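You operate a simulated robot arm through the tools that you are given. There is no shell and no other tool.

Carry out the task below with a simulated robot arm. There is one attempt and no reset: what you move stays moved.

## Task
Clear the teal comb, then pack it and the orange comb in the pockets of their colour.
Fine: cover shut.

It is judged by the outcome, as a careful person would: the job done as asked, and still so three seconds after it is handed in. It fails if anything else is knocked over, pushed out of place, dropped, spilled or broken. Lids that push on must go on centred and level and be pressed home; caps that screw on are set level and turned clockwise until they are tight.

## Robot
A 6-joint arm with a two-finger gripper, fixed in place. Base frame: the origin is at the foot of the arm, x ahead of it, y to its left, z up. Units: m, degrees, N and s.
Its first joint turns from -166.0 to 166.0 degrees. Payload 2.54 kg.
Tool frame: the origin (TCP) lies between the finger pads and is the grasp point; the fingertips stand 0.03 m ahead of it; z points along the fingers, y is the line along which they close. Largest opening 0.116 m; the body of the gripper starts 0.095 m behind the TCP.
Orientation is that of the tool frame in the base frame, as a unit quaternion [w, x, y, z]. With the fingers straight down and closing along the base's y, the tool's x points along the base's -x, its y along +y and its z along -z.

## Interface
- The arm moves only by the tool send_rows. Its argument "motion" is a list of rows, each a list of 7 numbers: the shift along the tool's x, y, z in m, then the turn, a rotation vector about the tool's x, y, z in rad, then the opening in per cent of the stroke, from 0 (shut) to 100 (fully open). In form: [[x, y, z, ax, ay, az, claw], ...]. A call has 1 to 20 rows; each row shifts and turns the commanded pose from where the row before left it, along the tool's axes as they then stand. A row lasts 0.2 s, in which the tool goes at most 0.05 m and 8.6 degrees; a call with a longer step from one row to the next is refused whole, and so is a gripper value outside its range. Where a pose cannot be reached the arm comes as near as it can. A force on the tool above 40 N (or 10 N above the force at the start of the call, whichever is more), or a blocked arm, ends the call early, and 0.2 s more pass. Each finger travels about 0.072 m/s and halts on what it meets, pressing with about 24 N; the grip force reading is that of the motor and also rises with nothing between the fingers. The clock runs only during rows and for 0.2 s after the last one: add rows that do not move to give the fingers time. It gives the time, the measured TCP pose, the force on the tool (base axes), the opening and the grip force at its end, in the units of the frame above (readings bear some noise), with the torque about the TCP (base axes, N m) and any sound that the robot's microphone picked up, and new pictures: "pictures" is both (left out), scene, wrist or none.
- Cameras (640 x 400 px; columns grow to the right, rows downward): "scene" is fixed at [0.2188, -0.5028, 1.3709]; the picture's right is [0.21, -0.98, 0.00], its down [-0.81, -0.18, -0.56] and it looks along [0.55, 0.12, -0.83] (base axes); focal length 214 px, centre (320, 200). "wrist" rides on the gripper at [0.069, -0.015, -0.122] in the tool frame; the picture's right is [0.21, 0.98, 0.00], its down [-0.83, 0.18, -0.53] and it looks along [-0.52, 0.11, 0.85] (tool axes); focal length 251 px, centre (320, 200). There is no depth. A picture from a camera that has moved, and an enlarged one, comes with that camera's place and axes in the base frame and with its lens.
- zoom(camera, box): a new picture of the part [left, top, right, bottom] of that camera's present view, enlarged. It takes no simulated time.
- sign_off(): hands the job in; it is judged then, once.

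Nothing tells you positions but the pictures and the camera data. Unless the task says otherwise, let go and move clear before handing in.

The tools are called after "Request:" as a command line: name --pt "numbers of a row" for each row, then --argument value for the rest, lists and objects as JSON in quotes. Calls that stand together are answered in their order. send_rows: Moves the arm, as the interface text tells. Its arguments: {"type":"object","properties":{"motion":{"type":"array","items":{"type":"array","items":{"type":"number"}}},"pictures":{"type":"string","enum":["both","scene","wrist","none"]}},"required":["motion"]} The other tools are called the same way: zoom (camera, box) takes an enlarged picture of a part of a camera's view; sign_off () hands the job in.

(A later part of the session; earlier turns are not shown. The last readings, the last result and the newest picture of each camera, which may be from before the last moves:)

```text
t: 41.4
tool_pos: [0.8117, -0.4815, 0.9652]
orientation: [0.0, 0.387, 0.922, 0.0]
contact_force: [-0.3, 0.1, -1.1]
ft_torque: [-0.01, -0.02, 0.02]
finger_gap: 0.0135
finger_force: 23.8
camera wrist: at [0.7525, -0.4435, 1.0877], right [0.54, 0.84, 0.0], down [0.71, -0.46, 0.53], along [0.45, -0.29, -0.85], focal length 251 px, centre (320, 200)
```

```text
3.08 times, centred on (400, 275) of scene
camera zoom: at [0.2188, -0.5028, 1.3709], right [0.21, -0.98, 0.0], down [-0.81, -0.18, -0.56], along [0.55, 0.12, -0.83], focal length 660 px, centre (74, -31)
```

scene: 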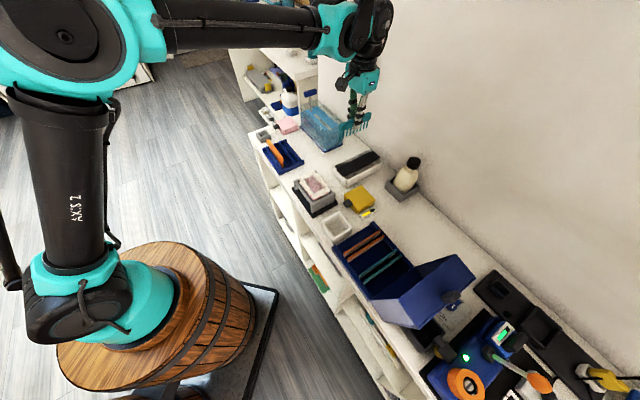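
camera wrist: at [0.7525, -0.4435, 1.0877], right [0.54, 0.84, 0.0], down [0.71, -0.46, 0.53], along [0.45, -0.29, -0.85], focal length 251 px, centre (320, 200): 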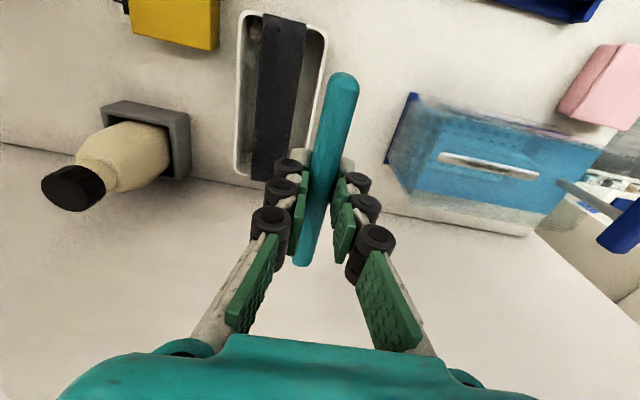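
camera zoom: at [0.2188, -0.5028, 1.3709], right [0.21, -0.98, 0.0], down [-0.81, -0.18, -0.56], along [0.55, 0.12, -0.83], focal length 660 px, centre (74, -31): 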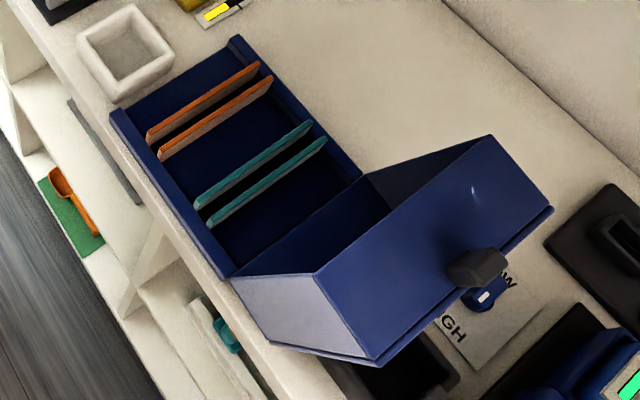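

The comb is clean and the fluff lies in the bin. Next I carry the comb to the case (slots run along n); first I'll retreat toward the robot and move along to view the case.

Request:
send_rows --pt "0.04 0 -0.006 0 0 0 0" --pt "0.04 0 -0.006 0 0 0 0" --pt "0.04 0 -0.006 0 0 0 0" --pt "0.04 0 -0.006 0 0 0 0" --pt "0.04 -0.01 -0.006 0 0 0 0" --pt "0.0 -0.04 0 0 0 0 0" --pt "0 -0.04 0 0 0 0 0" --pt "0 -0.04 0 0 0 0 0" --pt "0 -0.04 0 0 0 0 0" --pt "0 -0.04 0 0 0 0 0" --pt "0 -0.04 0 0 0 0 0" --pt "0 0 0 0 0 0 0"

Request:
zoom --camera "wrist" --box '[60, 40, 360, 240]'

```text
t: 44.0
tool_pos: [0.4935, -0.515, 0.9935]
orientation: [0.0, 0.385, 0.923, -0.001]
contact_force: [0.1, -0.6, -0.8]
ft_torque: [-0.04, 0.02, -0.01]
finger_gap: 0.0135
finger_force: 23.9
camera wrist: at [0.4337, -0.477, 1.1165], right [0.54, 0.84, 0.0], down [0.71, -0.46, 0.53], along [0.45, -0.29, -0.85], focal length 251 px, centre (320, 200)
```

scene: 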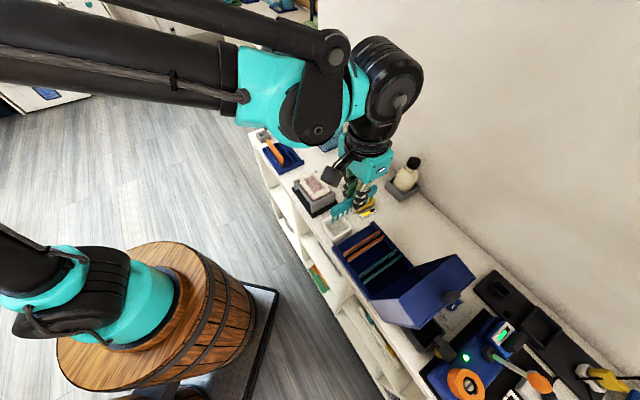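
wrist: 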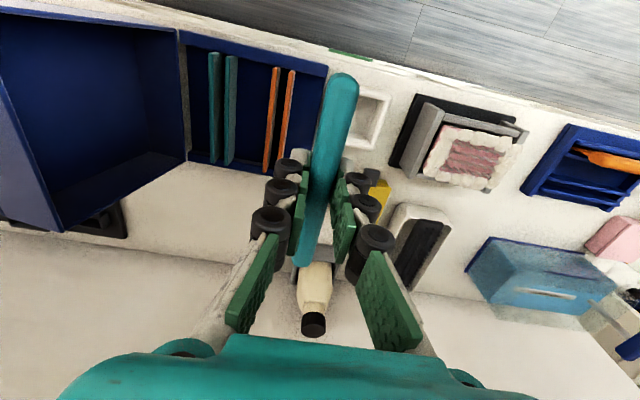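

```text
2.00 times, centred on (210, 140) of wrist
camera zoom: at [0.4337, -0.477, 1.1165], right [0.54, 0.84, 0.0], down [0.71, -0.46, 0.53], along [0.45, -0.29, -0.85], focal length 503 px, centre (540, 320)
```

zoom: 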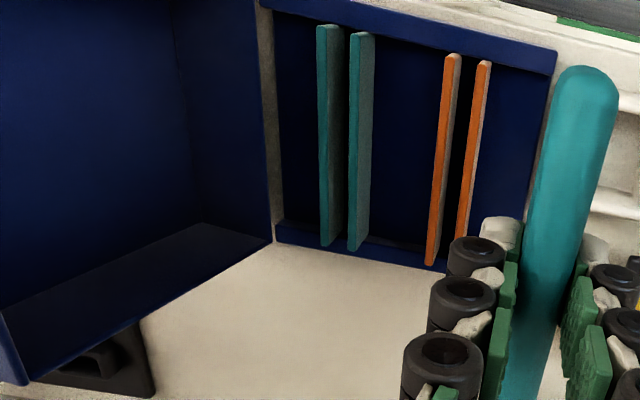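

I can see the case: teal pocket plates near t≈-0.13…-0.147, orange plates nearer. I'll zoom tightly for accurate positions.

Request:
zoom --camera "wrist" --box '[180, 30, 330, 120]'

Request:
zoom --camera "wrist" --box '[180, 110, 330, 200]'

Request:
zoom --camera "scene" --box '[330, 215, 420, 290]'

Request:
zoom --camera "scene" --box '[330, 180, 385, 230]'

```text
4.27 times, centred on (255, 75) of wrist
camera zoom: at [0.4337, -0.477, 1.1165], right [0.54, 0.84, 0.0], down [0.71, -0.46, 0.53], along [0.45, -0.29, -0.85], focal length 1073 px, centre (597, 733)
```

zoom: 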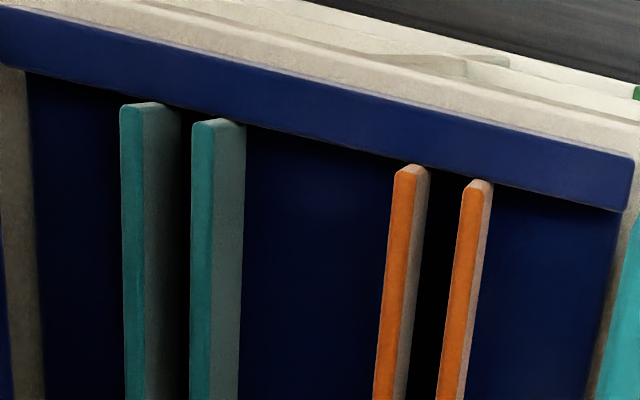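

```text
4.27 times, centred on (255, 155) of wrist
camera zoom: at [0.4337, -0.477, 1.1165], right [0.54, 0.84, 0.0], down [0.71, -0.46, 0.53], along [0.45, -0.29, -0.85], focal length 1073 px, centre (597, 392)
```

zoom: 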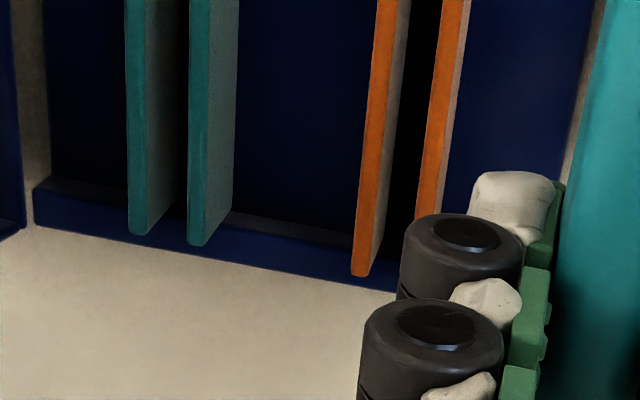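

```text
5.33 times, centred on (375, 252) of scene
camera zoom: at [0.2188, -0.5028, 1.3709], right [0.21, -0.98, 0.0], down [-0.81, -0.18, -0.56], along [0.55, 0.12, -0.83], focal length 1144 px, centre (27, -80)
```

zoom: 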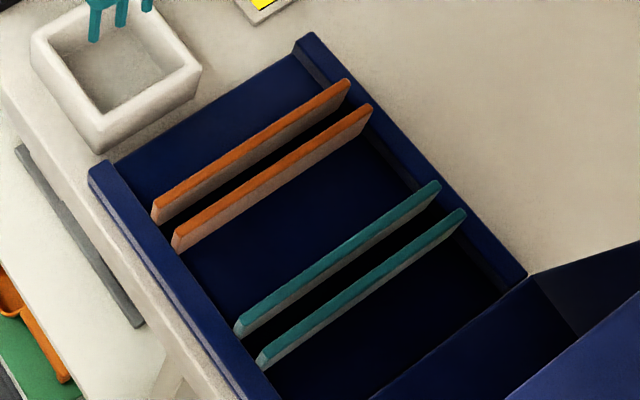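

```text
8.00 times, centred on (358, 205) of scene
camera zoom: at [0.2188, -0.5028, 1.3709], right [0.21, -0.98, 0.0], down [-0.81, -0.18, -0.56], along [0.55, 0.12, -0.83], focal length 1716 px, centre (20, 160)
```

zoom: 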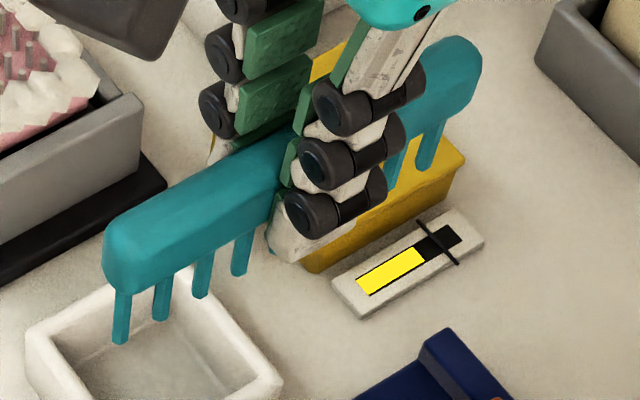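

The pockets: teal centre t≈-0.140, orange centre t≈-0.0675, plates span n 0.679–0.815, tops z≈0.788. The lid stands upright behind (t≈-0.2 and beyond). I'll move the comb above the teal pocket and check alignment before inserting.

Request:
send_rows --pt "-0.0085 -0.0312 0 0 0 0 0" --pt "-0.0085 -0.0312 0 0 0 0 0" --pt "-0.0085 -0.0312 0 0 0 0 0" --pt "-0.0085 -0.0312 0 0 0 0 0" --pt "0 0 0.03 0 0 0 0" --pt "0 0 0.03 0 0 0 0" --pt "0 0 0.03 0 0 0 0" --pt "0 0 0.015 0 0 0 0" --pt "0 0 0 0 0 0 0"

Request:
zoom --camera "scene" --box '[340, 215, 420, 295]'

Request:
zoom --camera "wrist" --box '[220, 20, 440, 240]'

```text
t: 46.0
tool_pos: [0.4278, -0.6268, 0.8906]
orientation: [0.0, 0.385, 0.923, -0.001]
contact_force: [0.3, 0.1, -1.4]
ft_torque: [0.0, 0.02, 0.0]
finger_gap: 0.0137
finger_force: 24.1
camera wrist: at [0.3684, -0.5897, 1.0125], right [0.54, 0.84, 0.0], down [0.71, -0.46, 0.53], along [0.45, -0.29, -0.85], focal length 251 px, centre (320, 200)
```

scene: 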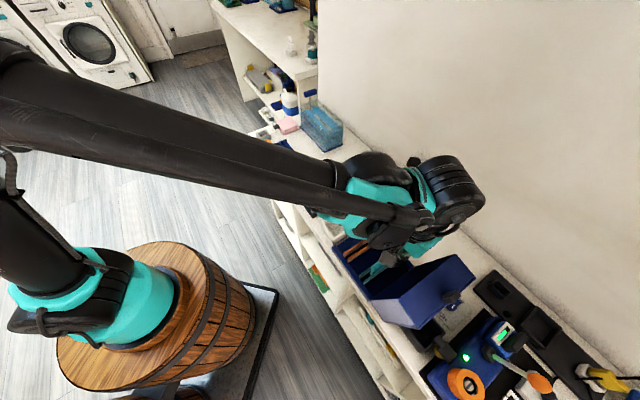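
wrist: 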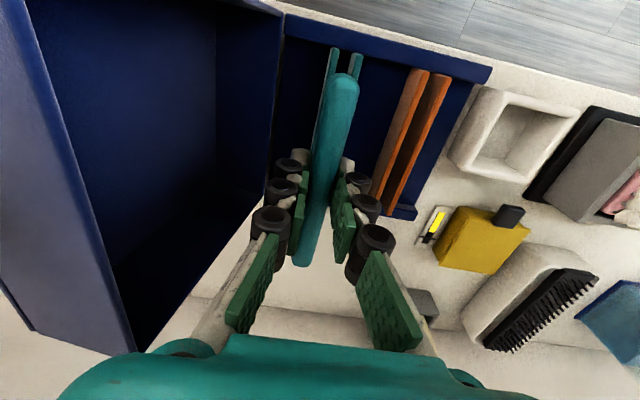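

```text
5.00 times, centred on (380, 255) of scene
camera zoom: at [0.2188, -0.5028, 1.3709], right [0.21, -0.98, 0.0], down [-0.81, -0.18, -0.56], along [0.55, 0.12, -0.83], focal length 1072 px, centre (20, -75)
```

zoom: 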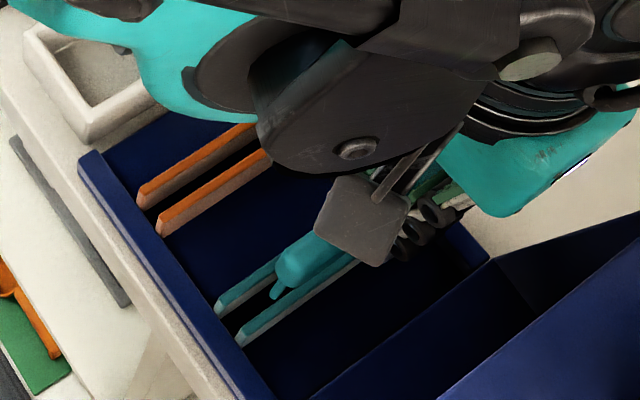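

```text
1.82 times, centred on (330, 130) of wrist
camera zoom: at [0.3684, -0.5897, 1.0125], right [0.54, 0.84, 0.0], down [0.71, -0.46, 0.53], along [0.45, -0.29, -0.85], focal length 457 px, centre (302, 327)
```

zoom: 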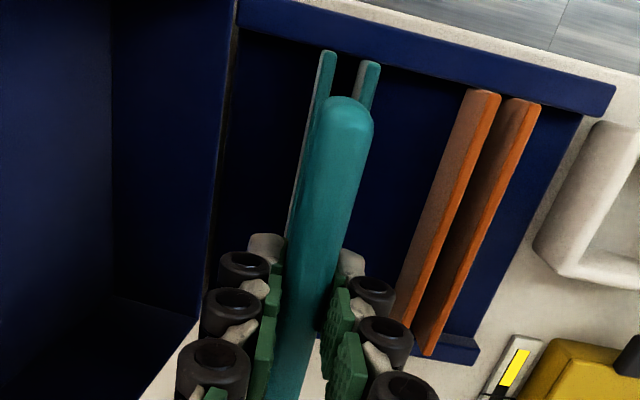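

Request:
zoom --camera "wrist" --box '[300, 35, 390, 95]'

Request:
zoom --camera "scene" --box '[372, 240, 412, 272]'

```text
6.67 times, centred on (345, 65) of wrist
camera zoom: at [0.3684, -0.5897, 1.0125], right [0.54, 0.84, 0.0], down [0.71, -0.46, 0.53], along [0.45, -0.29, -0.85], focal length 1676 px, centre (153, 1100)
```

zoom: 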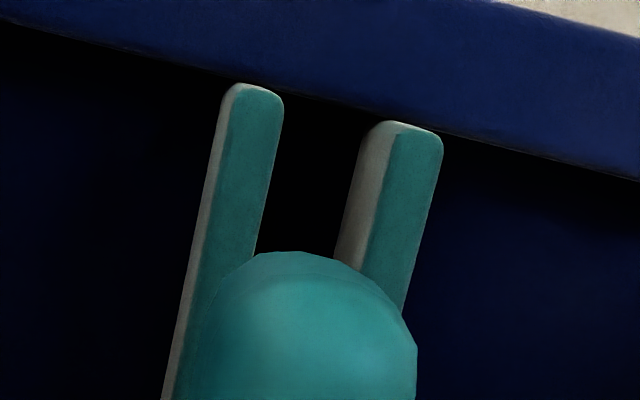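

```text
12.50 times, centred on (392, 256) of scene
camera zoom: at [0.2188, -0.5028, 1.3709], right [0.21, -0.98, 0.0], down [-0.81, -0.18, -0.56], along [0.55, 0.12, -0.83], focal length 2681 px, centre (-580, -500)
```

zoom: 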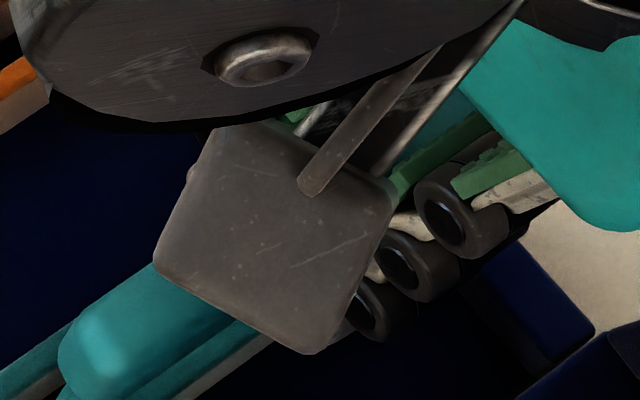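

The comb is about 7–8 mm too far toward -t relative to the pocket centre; shifting and re-checking.

Request:
send_rows --pt "0 0.0075 0 0 0 0 0" --pt "0 0 0.008 0 0 0 0" --pt "0 0 0 0 0 0 0" --pictures "wrist"

Request:
zoom --camera "wrist" --box '[300, 35, 390, 95]'

Request:
zoom --camera "scene" --box '[365, 245, 405, 277]'

```text
t: 46.8
tool_pos: [0.4323, -0.6224, 0.882]
orientation: [0.0, 0.384, 0.923, -0.001]
contact_force: [0.5, 0.6, -0.1]
ft_torque: [-0.02, 0.01, 0.0]
finger_gap: 0.0137
finger_force: 23.9
camera wrist: at [0.3741, -0.5842, 1.0051], right [0.54, 0.84, 0.0], down [0.71, -0.46, 0.53], along [0.45, -0.29, -0.85], focal length 251 px, centre (320, 200)
```

wrist: 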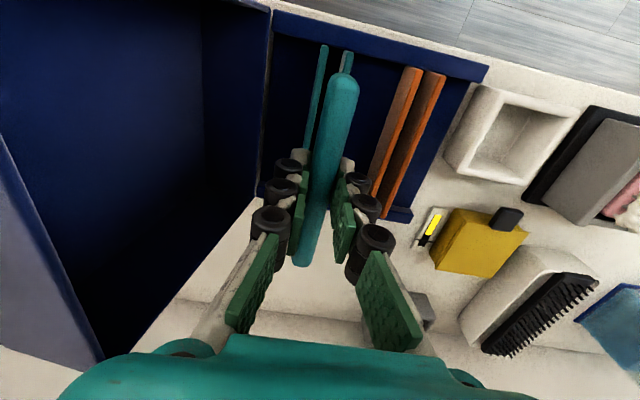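

```text
6.67 times, centred on (345, 65) of wrist
camera zoom: at [0.3741, -0.5842, 1.0051], right [0.54, 0.84, 0.0], down [0.71, -0.46, 0.53], along [0.45, -0.29, -0.85], focal length 1676 px, centre (153, 1100)
```

zoom: 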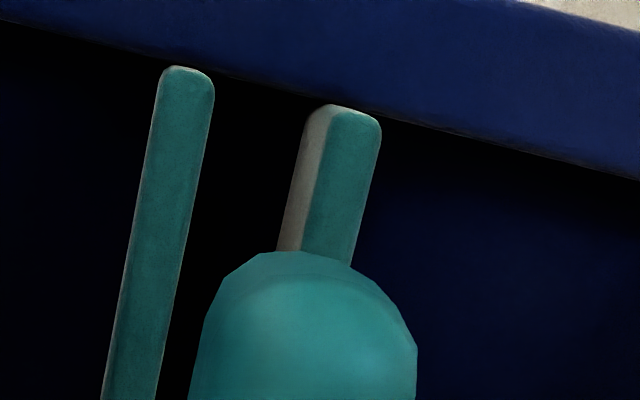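

```text
12.50 times, centred on (385, 261) of scene
camera zoom: at [0.2188, -0.5028, 1.3709], right [0.21, -0.98, 0.0], down [-0.81, -0.18, -0.56], along [0.55, 0.12, -0.83], focal length 2681 px, centre (-492, -562)
```

zoom: 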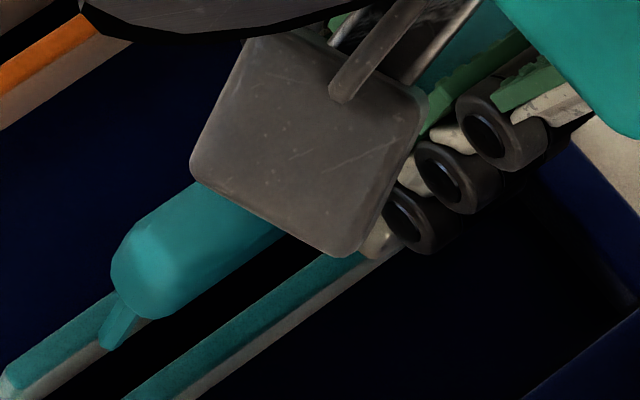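

Now the comb is centred over the teal pocket to about 1 mm. Lowering slowly into the pocket with force watching.

Request:
send_rows --pt "0 -0.0008 0.01 0 0 0 0" --pt "0 0 0.008 0 0 0 0" --pt "0 0 0.006 0 0 0 0" --pt "0 0 0.006 0 0 0 0" --pt "0 0 0 0 0 0 0" --pictures "wrist"

Request:
zoom --camera "wrist" --box '[300, 35, 390, 95]'

Request:
zoom --camera "scene" --box '[365, 245, 405, 277]'

```text
t: 48.0
tool_pos: [0.4335, -0.6219, 0.8522]
orientation: [0.0, 0.384, 0.923, -0.001]
contact_force: [-0.9, -0.2, 0.0]
ft_torque: [-0.01, 0.0, -0.03]
finger_gap: 0.0137
finger_force: 23.8
camera wrist: at [0.3737, -0.5836, 0.9749], right [0.54, 0.84, 0.0], down [0.71, -0.46, 0.53], along [0.45, -0.29, -0.85], focal length 251 px, centre (320, 200)
```

wrist: 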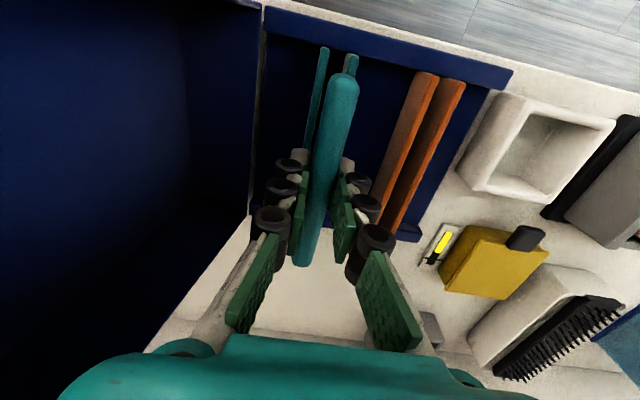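

```text
6.67 times, centred on (345, 65) of wrist
camera zoom: at [0.3737, -0.5836, 0.9749], right [0.54, 0.84, 0.0], down [0.71, -0.46, 0.53], along [0.45, -0.29, -0.85], focal length 1676 px, centre (153, 1100)
```

zoom: 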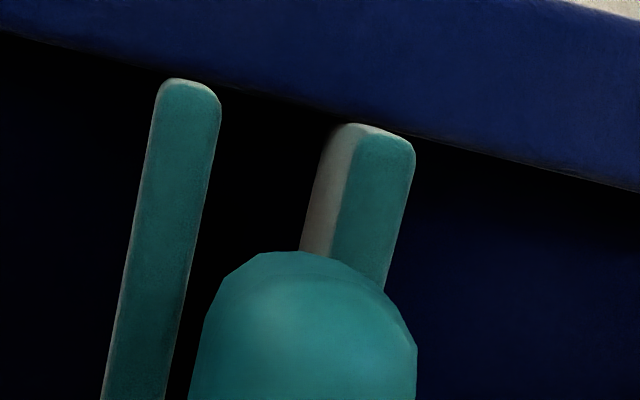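

```text
12.50 times, centred on (385, 261) of scene
camera zoom: at [0.2188, -0.5028, 1.3709], right [0.21, -0.98, 0.0], down [-0.81, -0.18, -0.56], along [0.55, 0.12, -0.83], focal length 2681 px, centre (-492, -562)
```

zoom: 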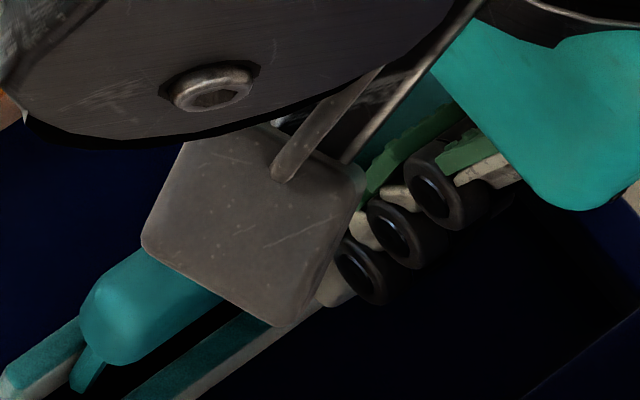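

Teeth are entering between the teal plates with no contact. Lowering further until the tips touch the floor.

Request:
send_rows --pt "0 0 0.005 0 0 0 0" --pt "0 0 0.004 0 0 0 0" --pt "0 0 0.004 0 0 0 0" --pt "0 0 0.003 0 0 0 0" --pt "0 0 0 0 0 0 0" --pictures "none"

```text
t: 49.2
tool_pos: [0.4334, -0.6222, 0.8369]
orientation: [0.0, 0.386, 0.923, 0.0]
contact_force: [0.1, -0.2, 0.0]
ft_torque: [-0.01, 0.0, 0.03]
finger_gap: 0.0138
finger_force: 24.5
```

Request:
send_rows --pt "0 0 0.003 0 0 0 0" --pt "0 0 0.002 0 0 0 0" --pt "0 0 0.002 0 0 0 0" --pt "0 0 0 0 0 0 0" --pictures "none"

```text
t: 50.2
tool_pos: [0.4327, -0.6221, 0.8323]
orientation: [0.0, 0.384, 0.923, -0.002]
contact_force: [-0.1, 3.1, 16.4]
ft_torque: [0.2, -0.1, 0.08]
finger_gap: 0.0139
finger_force: 24.3
stopped in row 4: the force on the tool passed its limit at 42 N (the readings are from after the stop); the commanded pose is now the measured one
```

Contact — possibly the fingertips on the plate tops. I'll relieve by 1.5 mm, then look before opening.

Request:
send_rows --pt "0 0 -0.0015 0 0 0 0" --pt "0 0 0 0 0 0 0"

Request:
zoom --camera "wrist" --box '[260, 35, 400, 225]'

Request:
zoom --camera "scene" --box '[355, 245, 415, 290]'

```text
t: 50.9
tool_pos: [0.4343, -0.6228, 0.8323]
orientation: [0.0, 0.384, 0.923, -0.002]
contact_force: [-0.3, -0.4, 0.2]
ft_torque: [-0.04, -0.01, -0.03]
finger_gap: 0.0136
finger_force: 24.7
camera wrist: at [0.3744, -0.5847, 0.9548], right [0.54, 0.84, 0.0], down [0.71, -0.46, 0.53], along [0.45, -0.29, -0.84], focal length 251 px, centre (320, 200)
```

scene: 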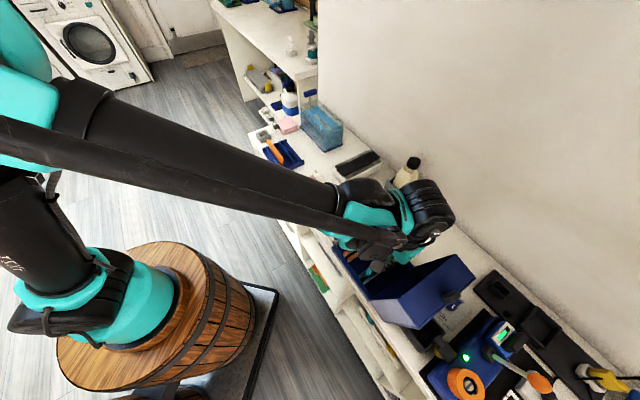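
wrist: 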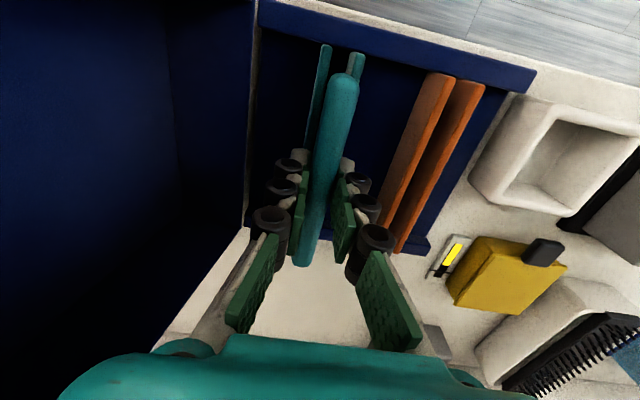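

```text
2.11 times, centred on (330, 130) of wrist
camera zoom: at [0.3744, -0.5847, 0.9548], right [0.54, 0.84, 0.0], down [0.71, -0.46, 0.53], along [0.45, -0.29, -0.84], focal length 529 px, centre (299, 347)
```

zoom: 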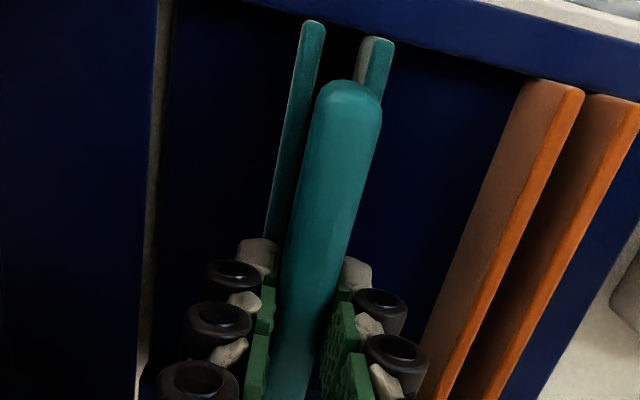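

```text
8.89 times, centred on (385, 268) of scene
camera zoom: at [0.2188, -0.5028, 1.3709], right [0.21, -0.98, 0.0], down [-0.81, -0.18, -0.56], along [0.55, 0.12, -0.83], focal length 1906 px, centre (-258, -400)
```

zoom: 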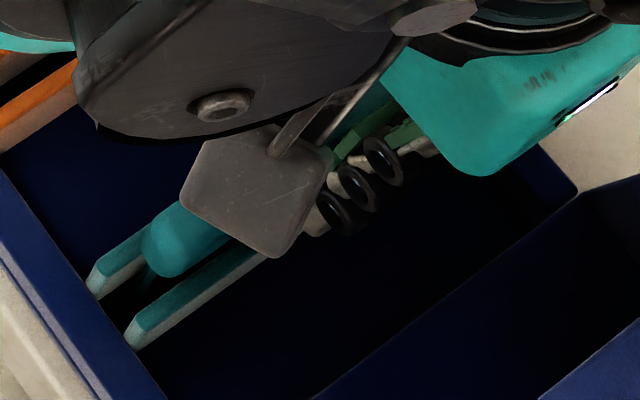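

The comb's teeth are in the teal pocket. Opening the fingers a little to release.

Request:
send_rows --pt "0 0 0 0 0 0 16" --pt "0 0 0 0 0 0 22" --pt "0 0 0 0 0 0 28" --pt "0 0 0 0 0 0 28" --pictures "wrist"

Request:
zoom --camera "wrist" --box '[260, 35, 400, 225]'

Request:
zoom --camera "scene" --box '[355, 245, 415, 290]'

```text
t: 51.9
tool_pos: [0.4347, -0.6218, 0.8316]
orientation: [0.0, 0.384, 0.923, -0.001]
contact_force: [0.3, 1.2, 0.5]
ft_torque: [-0.05, 0.01, -0.02]
finger_gap: 0.0325
finger_force: 0.0
camera wrist: at [0.3744, -0.5847, 0.9549], right [0.54, 0.84, 0.0], down [0.71, -0.46, 0.53], along [0.45, -0.29, -0.84], focal length 251 px, centre (320, 200)
```

wrist: 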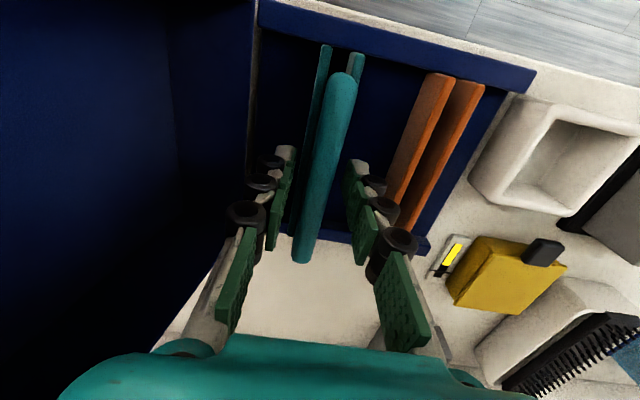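

```text
2.11 times, centred on (330, 130) of wrist
camera zoom: at [0.3744, -0.5847, 0.9549], right [0.54, 0.84, 0.0], down [0.71, -0.46, 0.53], along [0.45, -0.29, -0.84], focal length 529 px, centre (299, 347)
```

zoom: 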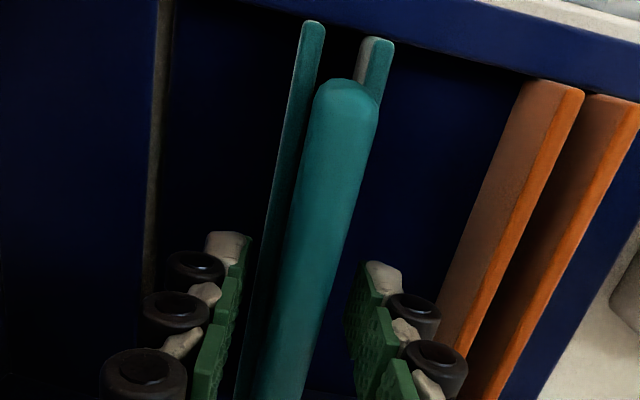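

```text
8.89 times, centred on (385, 268) of scene
camera zoom: at [0.2188, -0.5028, 1.3709], right [0.21, -0.98, 0.0], down [-0.81, -0.18, -0.56], along [0.55, 0.12, -0.83], focal length 1906 px, centre (-258, -400)
```

zoom: 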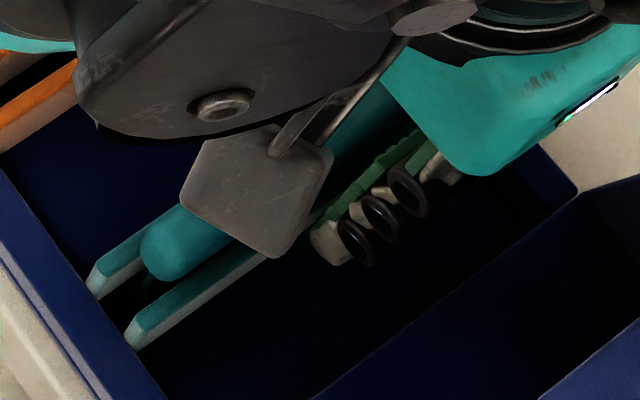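

Released and the comb stands in its pocket. Raising straight up and looking again.

Request:
send_rows --pt "0 0 -0.01 0 0 0 28" --pt "0 0 -0.02 0 0 0 28" --pt "0 0 -0.03 0 0 0 28" --pt "0 0 -0.04 0 0 0 28" --pt "0 0 -0.04 0 0 0 28" --pt "0 0.02 -0.02 0 0 0 28" --pt "0 0.04 0 0 0 0 28" --pt "0 0.04 0 0 0 0 28" --pt "0 0.04 0 0 0 0 28" --pt "0 0 0 0 0 0 28"

Request:
zoom --camera "wrist" --box '[120, 20, 320, 170]'

Request:
zoom --camera "scene" --box '[330, 215, 480, 335]'

```text
t: 54.0
tool_pos: [0.5333, -0.5235, 0.9935]
orientation: [0.0, 0.385, 0.923, -0.001]
contact_force: [1.1, 0.2, -0.5]
ft_torque: [0.01, -0.03, 0.01]
finger_gap: 0.0327
finger_force: 0.1
camera wrist: at [0.4732, -0.4847, 1.1163], right [0.54, 0.84, 0.0], down [0.71, -0.46, 0.53], along [0.45, -0.29, -0.84], focal length 251 px, centre (320, 200)
```

scene: 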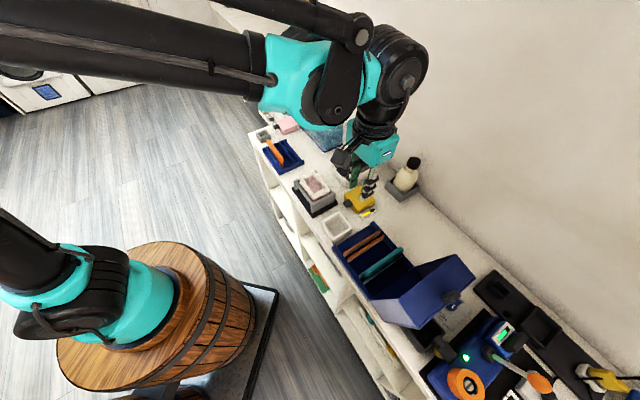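
wrist: 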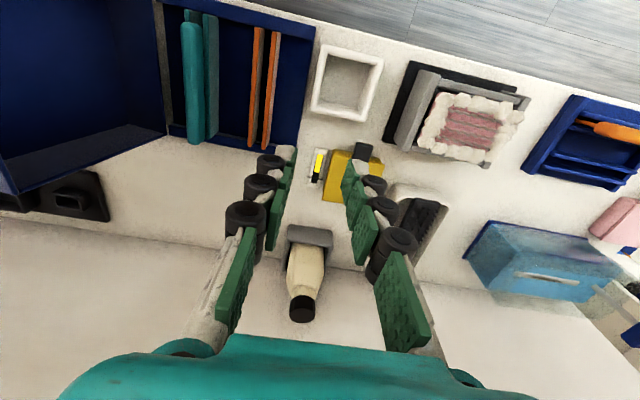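

```text
2.67 times, centred on (220, 95) of wrist
camera zoom: at [0.4732, -0.4847, 1.1163], right [0.54, 0.84, 0.0], down [0.71, -0.46, 0.53], along [0.45, -0.29, -0.84], focal length 670 px, centre (587, 480)
```

zoom: 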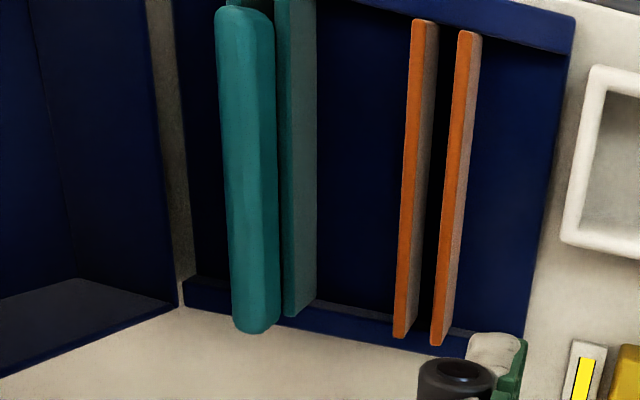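

```text
3.33 times, centred on (405, 275) of scene
camera zoom: at [0.2188, -0.5028, 1.3709], right [0.21, -0.98, 0.0], down [-0.81, -0.18, -0.56], along [0.55, 0.12, -0.83], focal length 715 px, centre (37, -50)
```

zoom: 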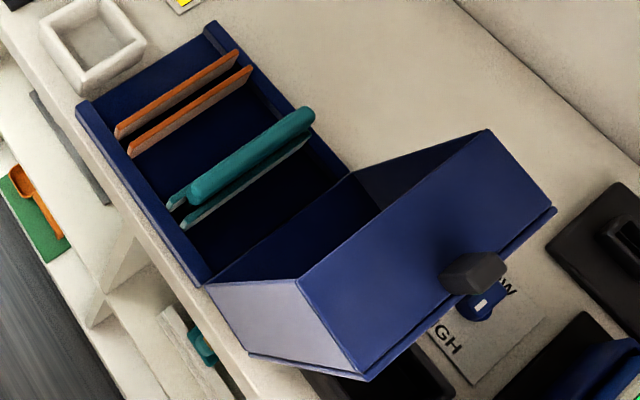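

The teal comb stands properly in its pocket. Now to the orange comb: moving above the rack and turning the fingers across its spine.

Request:
send_rows --pt "0.0058 0.0434 0 0 0 0 28" --pt "0.0058 0.0434 0 0 0 0 28" --pt "0.0058 0.0434 0 0 0 0 28" --pt "0.0058 0.0434 0 0 0 0 28" --pt "0.0058 0.0434 0 0 0 0 28" --pt "0.0058 0.0434 0 0 0 0 28" --pt "0.0058 0.0434 0 0 0 0 28" --pt "0.0058 0.0434 0 0 0 0 28" --pt "0.0058 0.0434 0 0 0 0 28" --pt "0 0 0 0 0 -0.1433 28" --pt "0 0 0 0 0 -0.1433 28" --pt "0 0 0 0 0 -0.1433 28" --pt "0 0 0 0 0 -0.1433 28" --pt "0 0 0 0 0 -0.1433 28" --pt "0 0 0 0 0 -0.1433 28" --pt "0 0 0 0 0 -0.1433 28" --pt "0 0 0 0 0 -0.1433 28" --pt "0 0 0 0 0 -0.1433 28" --pt "0 0 0 0 0 -0.1433 28" --pt "0 0 0 0 0 -0.1433 28"

Request:
zoom --camera "wrist" --box '[250, 20, 430, 200]'

```text
t: 58.2
tool_pos: [0.7734, -0.2111, 0.9908]
orientation: [-0.001, -0.384, 0.923, -0.002]
contact_force: [0.5, 0.3, -0.3]
ft_torque: [0.01, 0.0, 0.0]
finger_gap: 0.0324
finger_force: 0.0
camera wrist: at [0.7359, -0.2709, 1.1138], right [-0.84, 0.54, 0.0], down [0.45, 0.72, 0.53], along [0.29, 0.45, -0.85], focal length 251 px, centre (320, 200)
```

scene: 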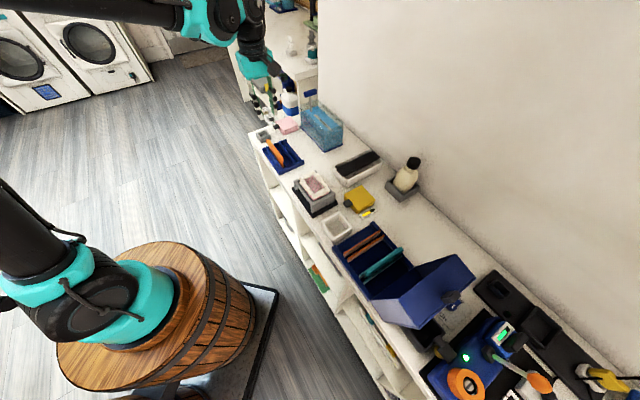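
wrist: 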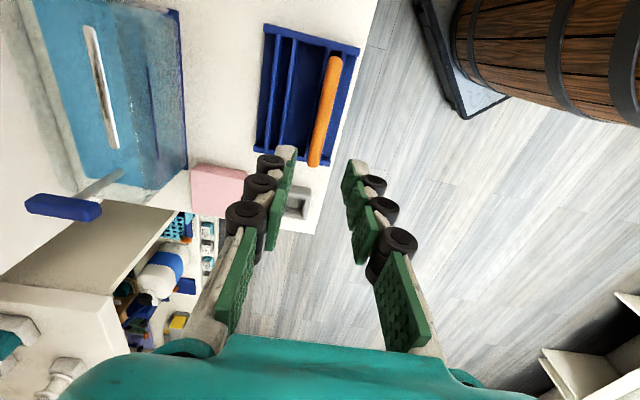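

```text
2.22 times, centred on (340, 110) of wrist
camera zoom: at [0.7359, -0.2709, 1.1138], right [-0.84, 0.54, 0.0], down [0.45, 0.72, 0.53], along [0.29, 0.45, -0.85], focal length 559 px, centre (276, 400)
```

zoom: 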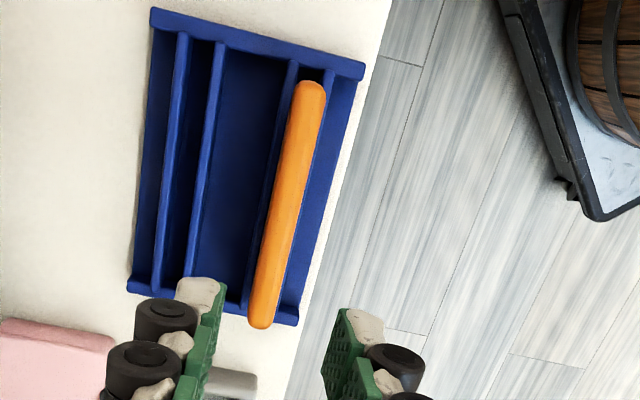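

Orange comb centred near n≈0.691–0.693, t≈0.398. Adjusting 5 mm and descending to check between the fingers.

Request:
send_rows --pt "0 0.005 0.02 0 0 0 28" --pt "0 0 0.04 0 0 0 28" --pt "0 0 0.04 0 0 0 28" --pt "0 0 0 0 0 0 28" --pictures "wrist"

Request:
zoom --camera "wrist" --box '[240, 20, 440, 220]'

```text
t: 59.2
tool_pos: [0.7668, -0.2064, 0.8891]
orientation: [-0.001, -0.384, 0.923, -0.002]
contact_force: [0.1, 0.1, -0.2]
ft_torque: [-0.01, 0.0, -0.02]
finger_gap: 0.0326
finger_force: 0.1
camera wrist: at [0.7307, -0.2666, 1.0126], right [-0.84, 0.54, 0.0], down [0.46, 0.71, 0.53], along [0.29, 0.45, -0.85], focal length 251 px, centre (320, 200)
```

wrist: 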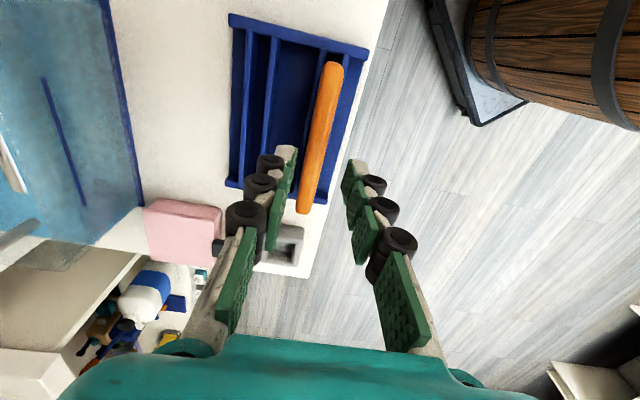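

```text
2.00 times, centred on (340, 120) of wrist
camera zoom: at [0.7307, -0.2666, 1.0126], right [-0.84, 0.54, 0.0], down [0.46, 0.71, 0.53], along [0.29, 0.45, -0.85], focal length 503 px, centre (280, 360)
```

zoom: 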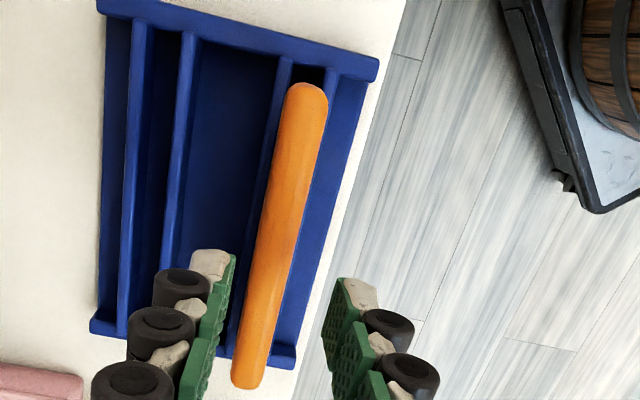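

Request:
send_rows --pt "0 -0.0022 0.01 0 0 0 28" --pt "0 0 0.015 0 0 0 28" --pt "0 0 0.015 0 0 0 28" --pt "0 0 0.015 0 0 0 28" --pt "0 0 0.006 0 0 0 28" --pt "0 0 0 0 0 0 28" --pictures "wrist"

Request:
zoom --camera "wrist" --box '[240, 20, 440, 220]'

Request:
zoom --camera "scene" --box '[250, 100, 320, 180]'

```text
t: 60.6
tool_pos: [0.7726, -0.2099, 0.8287]
orientation: [-0.001, -0.383, 0.924, -0.002]
contact_force: [-0.3, -0.2, 0.0]
ft_torque: [-0.04, 0.04, 0.01]
finger_gap: 0.0324
finger_force: 0.0
camera wrist: at [0.7337, -0.2701, 0.952], right [-0.84, 0.54, 0.0], down [0.46, 0.71, 0.53], along [0.29, 0.45, -0.85], focal length 251 px, centre (320, 200)
```

wrist: 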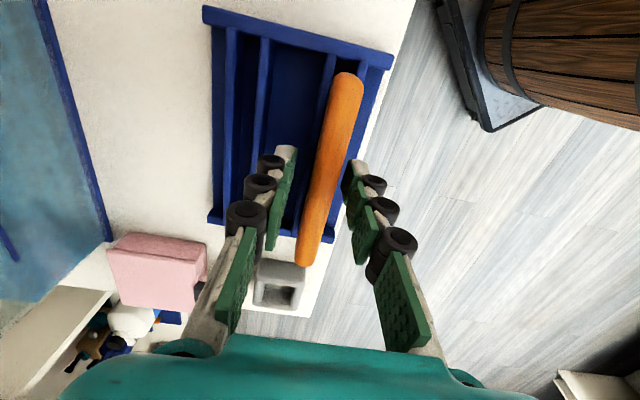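

```text
2.00 times, centred on (340, 120) of wrist
camera zoom: at [0.7337, -0.2701, 0.952], right [-0.84, 0.54, 0.0], down [0.46, 0.71, 0.53], along [0.29, 0.45, -0.85], focal length 503 px, centre (280, 360)
```

zoom: 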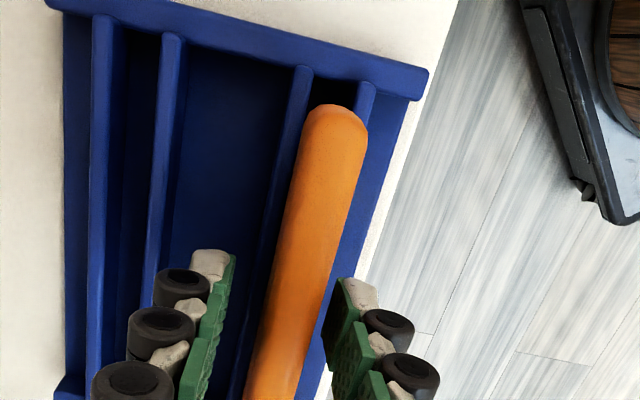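

```text
5.00 times, centred on (285, 140) of scene
camera zoom: at [0.2188, -0.5028, 1.3709], right [0.21, -0.98, 0.0], down [-0.81, -0.18, -0.56], along [0.55, 0.12, -0.83], focal length 1072 px, centre (495, 500)
```

zoom: 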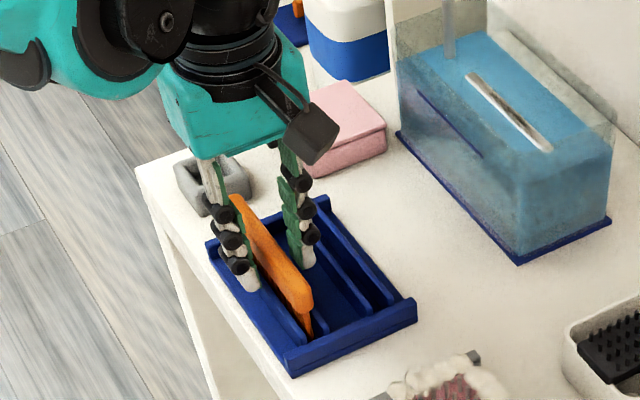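

Fingers straddle the orange spine well. I'll raise 3 mm (for later clearance above the pocket plates) and close.

Request:
send_rows --pt "0 0 -0.003 0 0 0 28" --pt "0 0 0 0 0 0 0" --pt "0 0 0 0 0 0 0" --pt "0 0 0 0 0 0 0" --pt "0 0 0 0 0 0 0" --pictures "none"

```text
t: 61.9
tool_pos: [0.7713, -0.2094, 0.833]
orientation: [0.0, -0.383, 0.924, -0.001]
contact_force: [0.3, -0.3, 0.3]
ft_torque: [0.0, 0.02, -0.01]
finger_gap: 0.0141
finger_force: 24.0
```

Gripped. Lifting straight up.

Request:
send_rows --pt "0 0 -0.01 0 0 0 0" --pt "0 0 -0.015 0 0 0 0" --pt "0 0 -0.025 0 0 0 0" --pt "0 0 -0.03 0 0 0 0" --pt "0 0 -0.03 0 0 0 0" --pt "0 0 -0.03 0 0 0 0" --pt "0 0 -0.02 0 0 0 0" --pt "0 0 0 0 0 0 0"

Request:
zoom --camera "scene" --box '[255, 95, 315, 155]'

Request:
zoom --camera "wrist" --box '[240, 20, 440, 220]'

```text
t: 63.6
tool_pos: [0.7739, -0.2084, 0.993]
orientation: [-0.001, -0.383, 0.924, -0.002]
contact_force: [0.3, -1.0, -1.2]
ft_torque: [0.02, 0.03, 0.0]
finger_gap: 0.0138
finger_force: 24.1
camera wrist: at [0.7356, -0.2679, 1.1165], right [-0.84, 0.54, 0.0], down [0.46, 0.71, 0.53], along [0.29, 0.45, -0.85], focal length 251 px, centre (320, 200)
```

scene: 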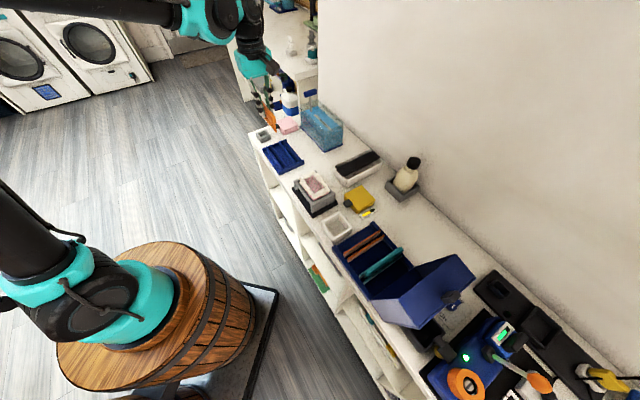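
wrist: 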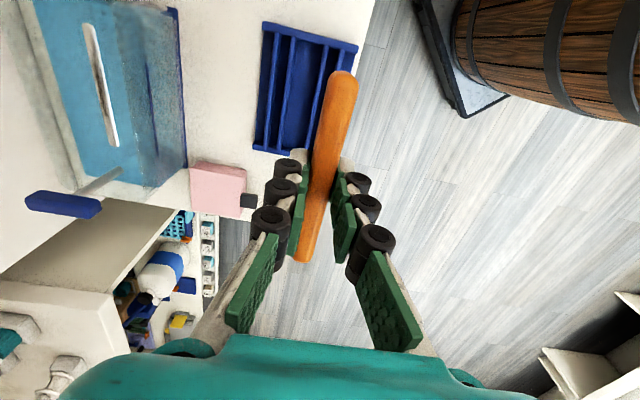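

```text
6.67 times, centred on (285, 125) of scene
camera zoom: at [0.2188, -0.5028, 1.3709], right [0.21, -0.98, 0.0], down [-0.81, -0.18, -0.56], along [0.55, 0.12, -0.83], focal length 1430 px, centre (553, 700)
```

zoom: 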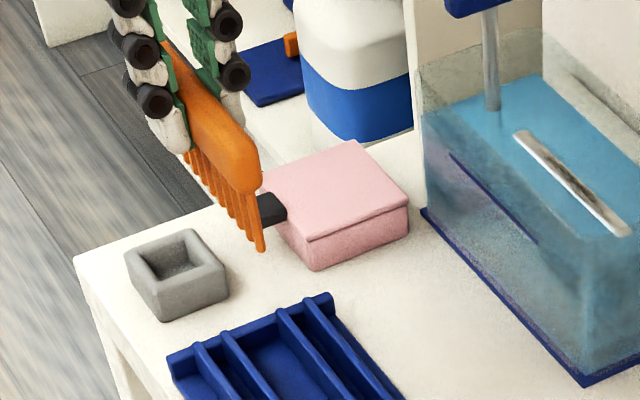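

```text
2.00 times, centred on (340, 120) of wrist
camera zoom: at [0.7356, -0.2679, 1.1165], right [-0.84, 0.54, 0.0], down [0.46, 0.71, 0.53], along [0.29, 0.45, -0.85], focal length 503 px, centre (280, 360)
```

zoom: 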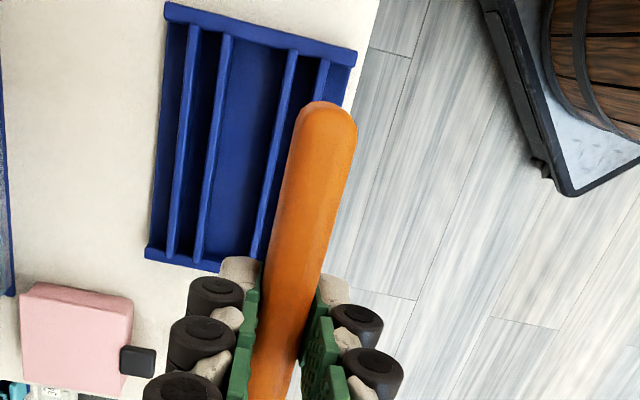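

Orange comb lifted clean. Turning it 90° and carrying it to the case.

Request:
send_rows --pt "0 0 0 0 0 0.1428 0" --pt "0 0 0 0 0 0.1428 0" --pt "0 0 0 0 0 0.1428 0" --pt "0 0 0 0 0 0.1428 0" --pt "0 0 0 0 0 0.1428 0" --pt "0 0 0 0 0 0.1428 0" --pt "0 0 0 0 0 0.1428 0" --pt "0 0 0 0 0 0.1428 0" --pt "0 0 0 0 0 0.1428 0" --pt "0 0 0 0 0 0.1428 0" --pt "0 0 0 0 0 0.1428 0" --pt "-0.0052 -0.042 0 0 0 0 0" --pt "-0.0052 -0.042 0 0 0 0 0" --pt "-0.0052 -0.042 0 0 0 0 0" --pt "-0.0052 -0.042 0 0 0 0 0" --pt "-0.0052 -0.042 0 0 0 0 0" --pt "-0.0052 -0.042 0 0 0 0 0" --pt "-0.0052 -0.042 0 0 0 0 0" --pt "-0.0052 -0.042 0 0 0 0 0" --pt "-0.0052 -0.042 0 0 0 0 0" --pictures "wrist"

```text
t: 67.8
tool_pos: [0.5374, -0.5116, 0.9952]
orientation: [0.001, 0.382, 0.924, -0.002]
contact_force: [-0.2, 0.1, -0.4]
ft_torque: [-0.01, 0.03, 0.0]
finger_gap: 0.0138
finger_force: 23.8
camera wrist: at [0.4783, -0.4732, 1.1173], right [0.54, 0.84, 0.0], down [0.71, -0.45, 0.53], along [0.45, -0.29, -0.84], focal length 251 px, centre (320, 200)
```

wrist: 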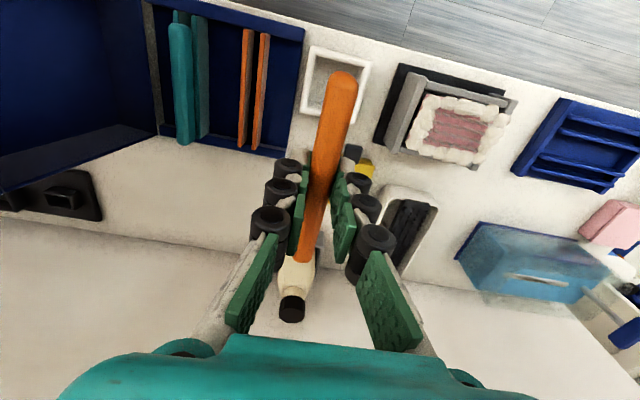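

Request:
send_rows --pt "-0.0025 -0.0409 0 0 0 0 0" --pt "-0.0025 -0.0409 0 0 0 0 0" --pt "0 0 0.035 0 0 0 0" --pt "0 0 0.035 0 0 0 0" --pt "0 0 0.035 0 0 0 0" --pt "0 0 0 0 0 0 0" --pictures "wrist"

Request:
zoom --camera "wrist" --box '[300, 35, 390, 95]'

Request:
zoom --camera "scene" --box '[340, 215, 400, 270]'

```text
t: 69.2
tool_pos: [0.4845, -0.5711, 0.8872]
orientation: [0.0, 0.382, 0.924, -0.001]
contact_force: [0.8, -0.3, -1.6]
ft_torque: [0.01, 0.03, -0.03]
finger_gap: 0.0139
finger_force: 24.2
camera wrist: at [0.4244, -0.5335, 1.0097], right [0.54, 0.84, 0.0], down [0.71, -0.45, 0.53], along [0.45, -0.29, -0.84], focal length 251 px, centre (320, 200)
```

wrist: 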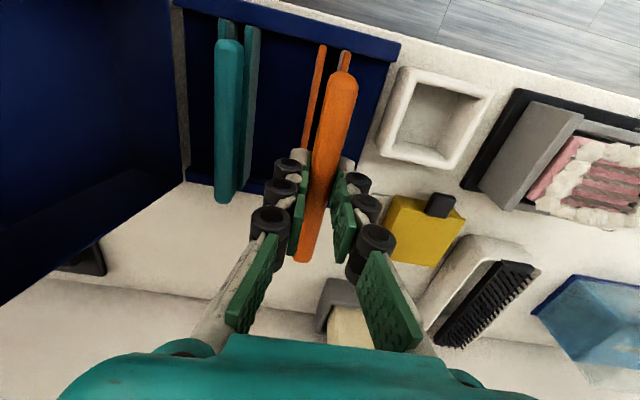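

```text
6.67 times, centred on (345, 65) of wrist
camera zoom: at [0.4244, -0.5335, 1.0097], right [0.54, 0.84, 0.0], down [0.71, -0.45, 0.53], along [0.45, -0.29, -0.84], focal length 1676 px, centre (153, 1100)
```

zoom: 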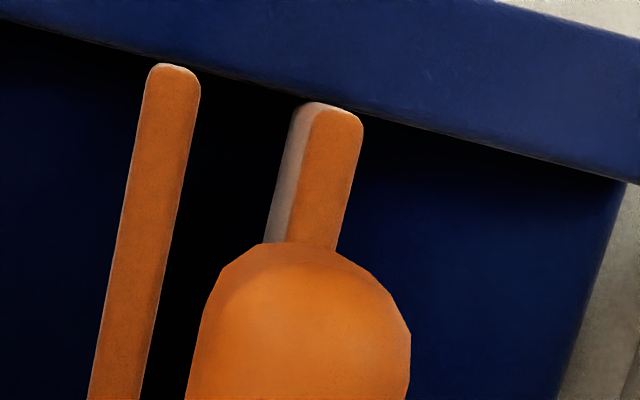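

```text
7.27 times, centred on (370, 242) of scene
camera zoom: at [0.2188, -0.5028, 1.3709], right [0.21, -0.98, 0.0], down [-0.81, -0.18, -0.56], along [0.55, 0.12, -0.83], focal length 1560 px, centre (-44, -109)
```

zoom: 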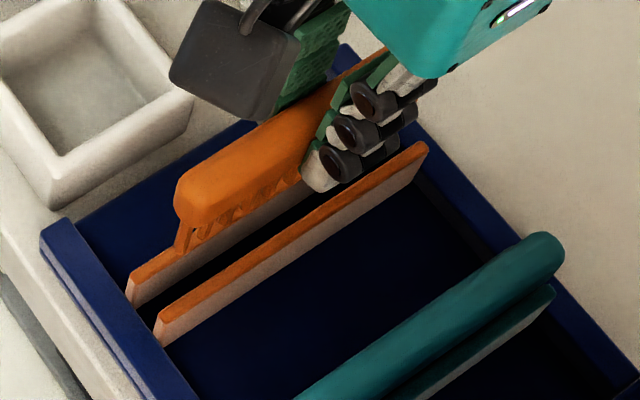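

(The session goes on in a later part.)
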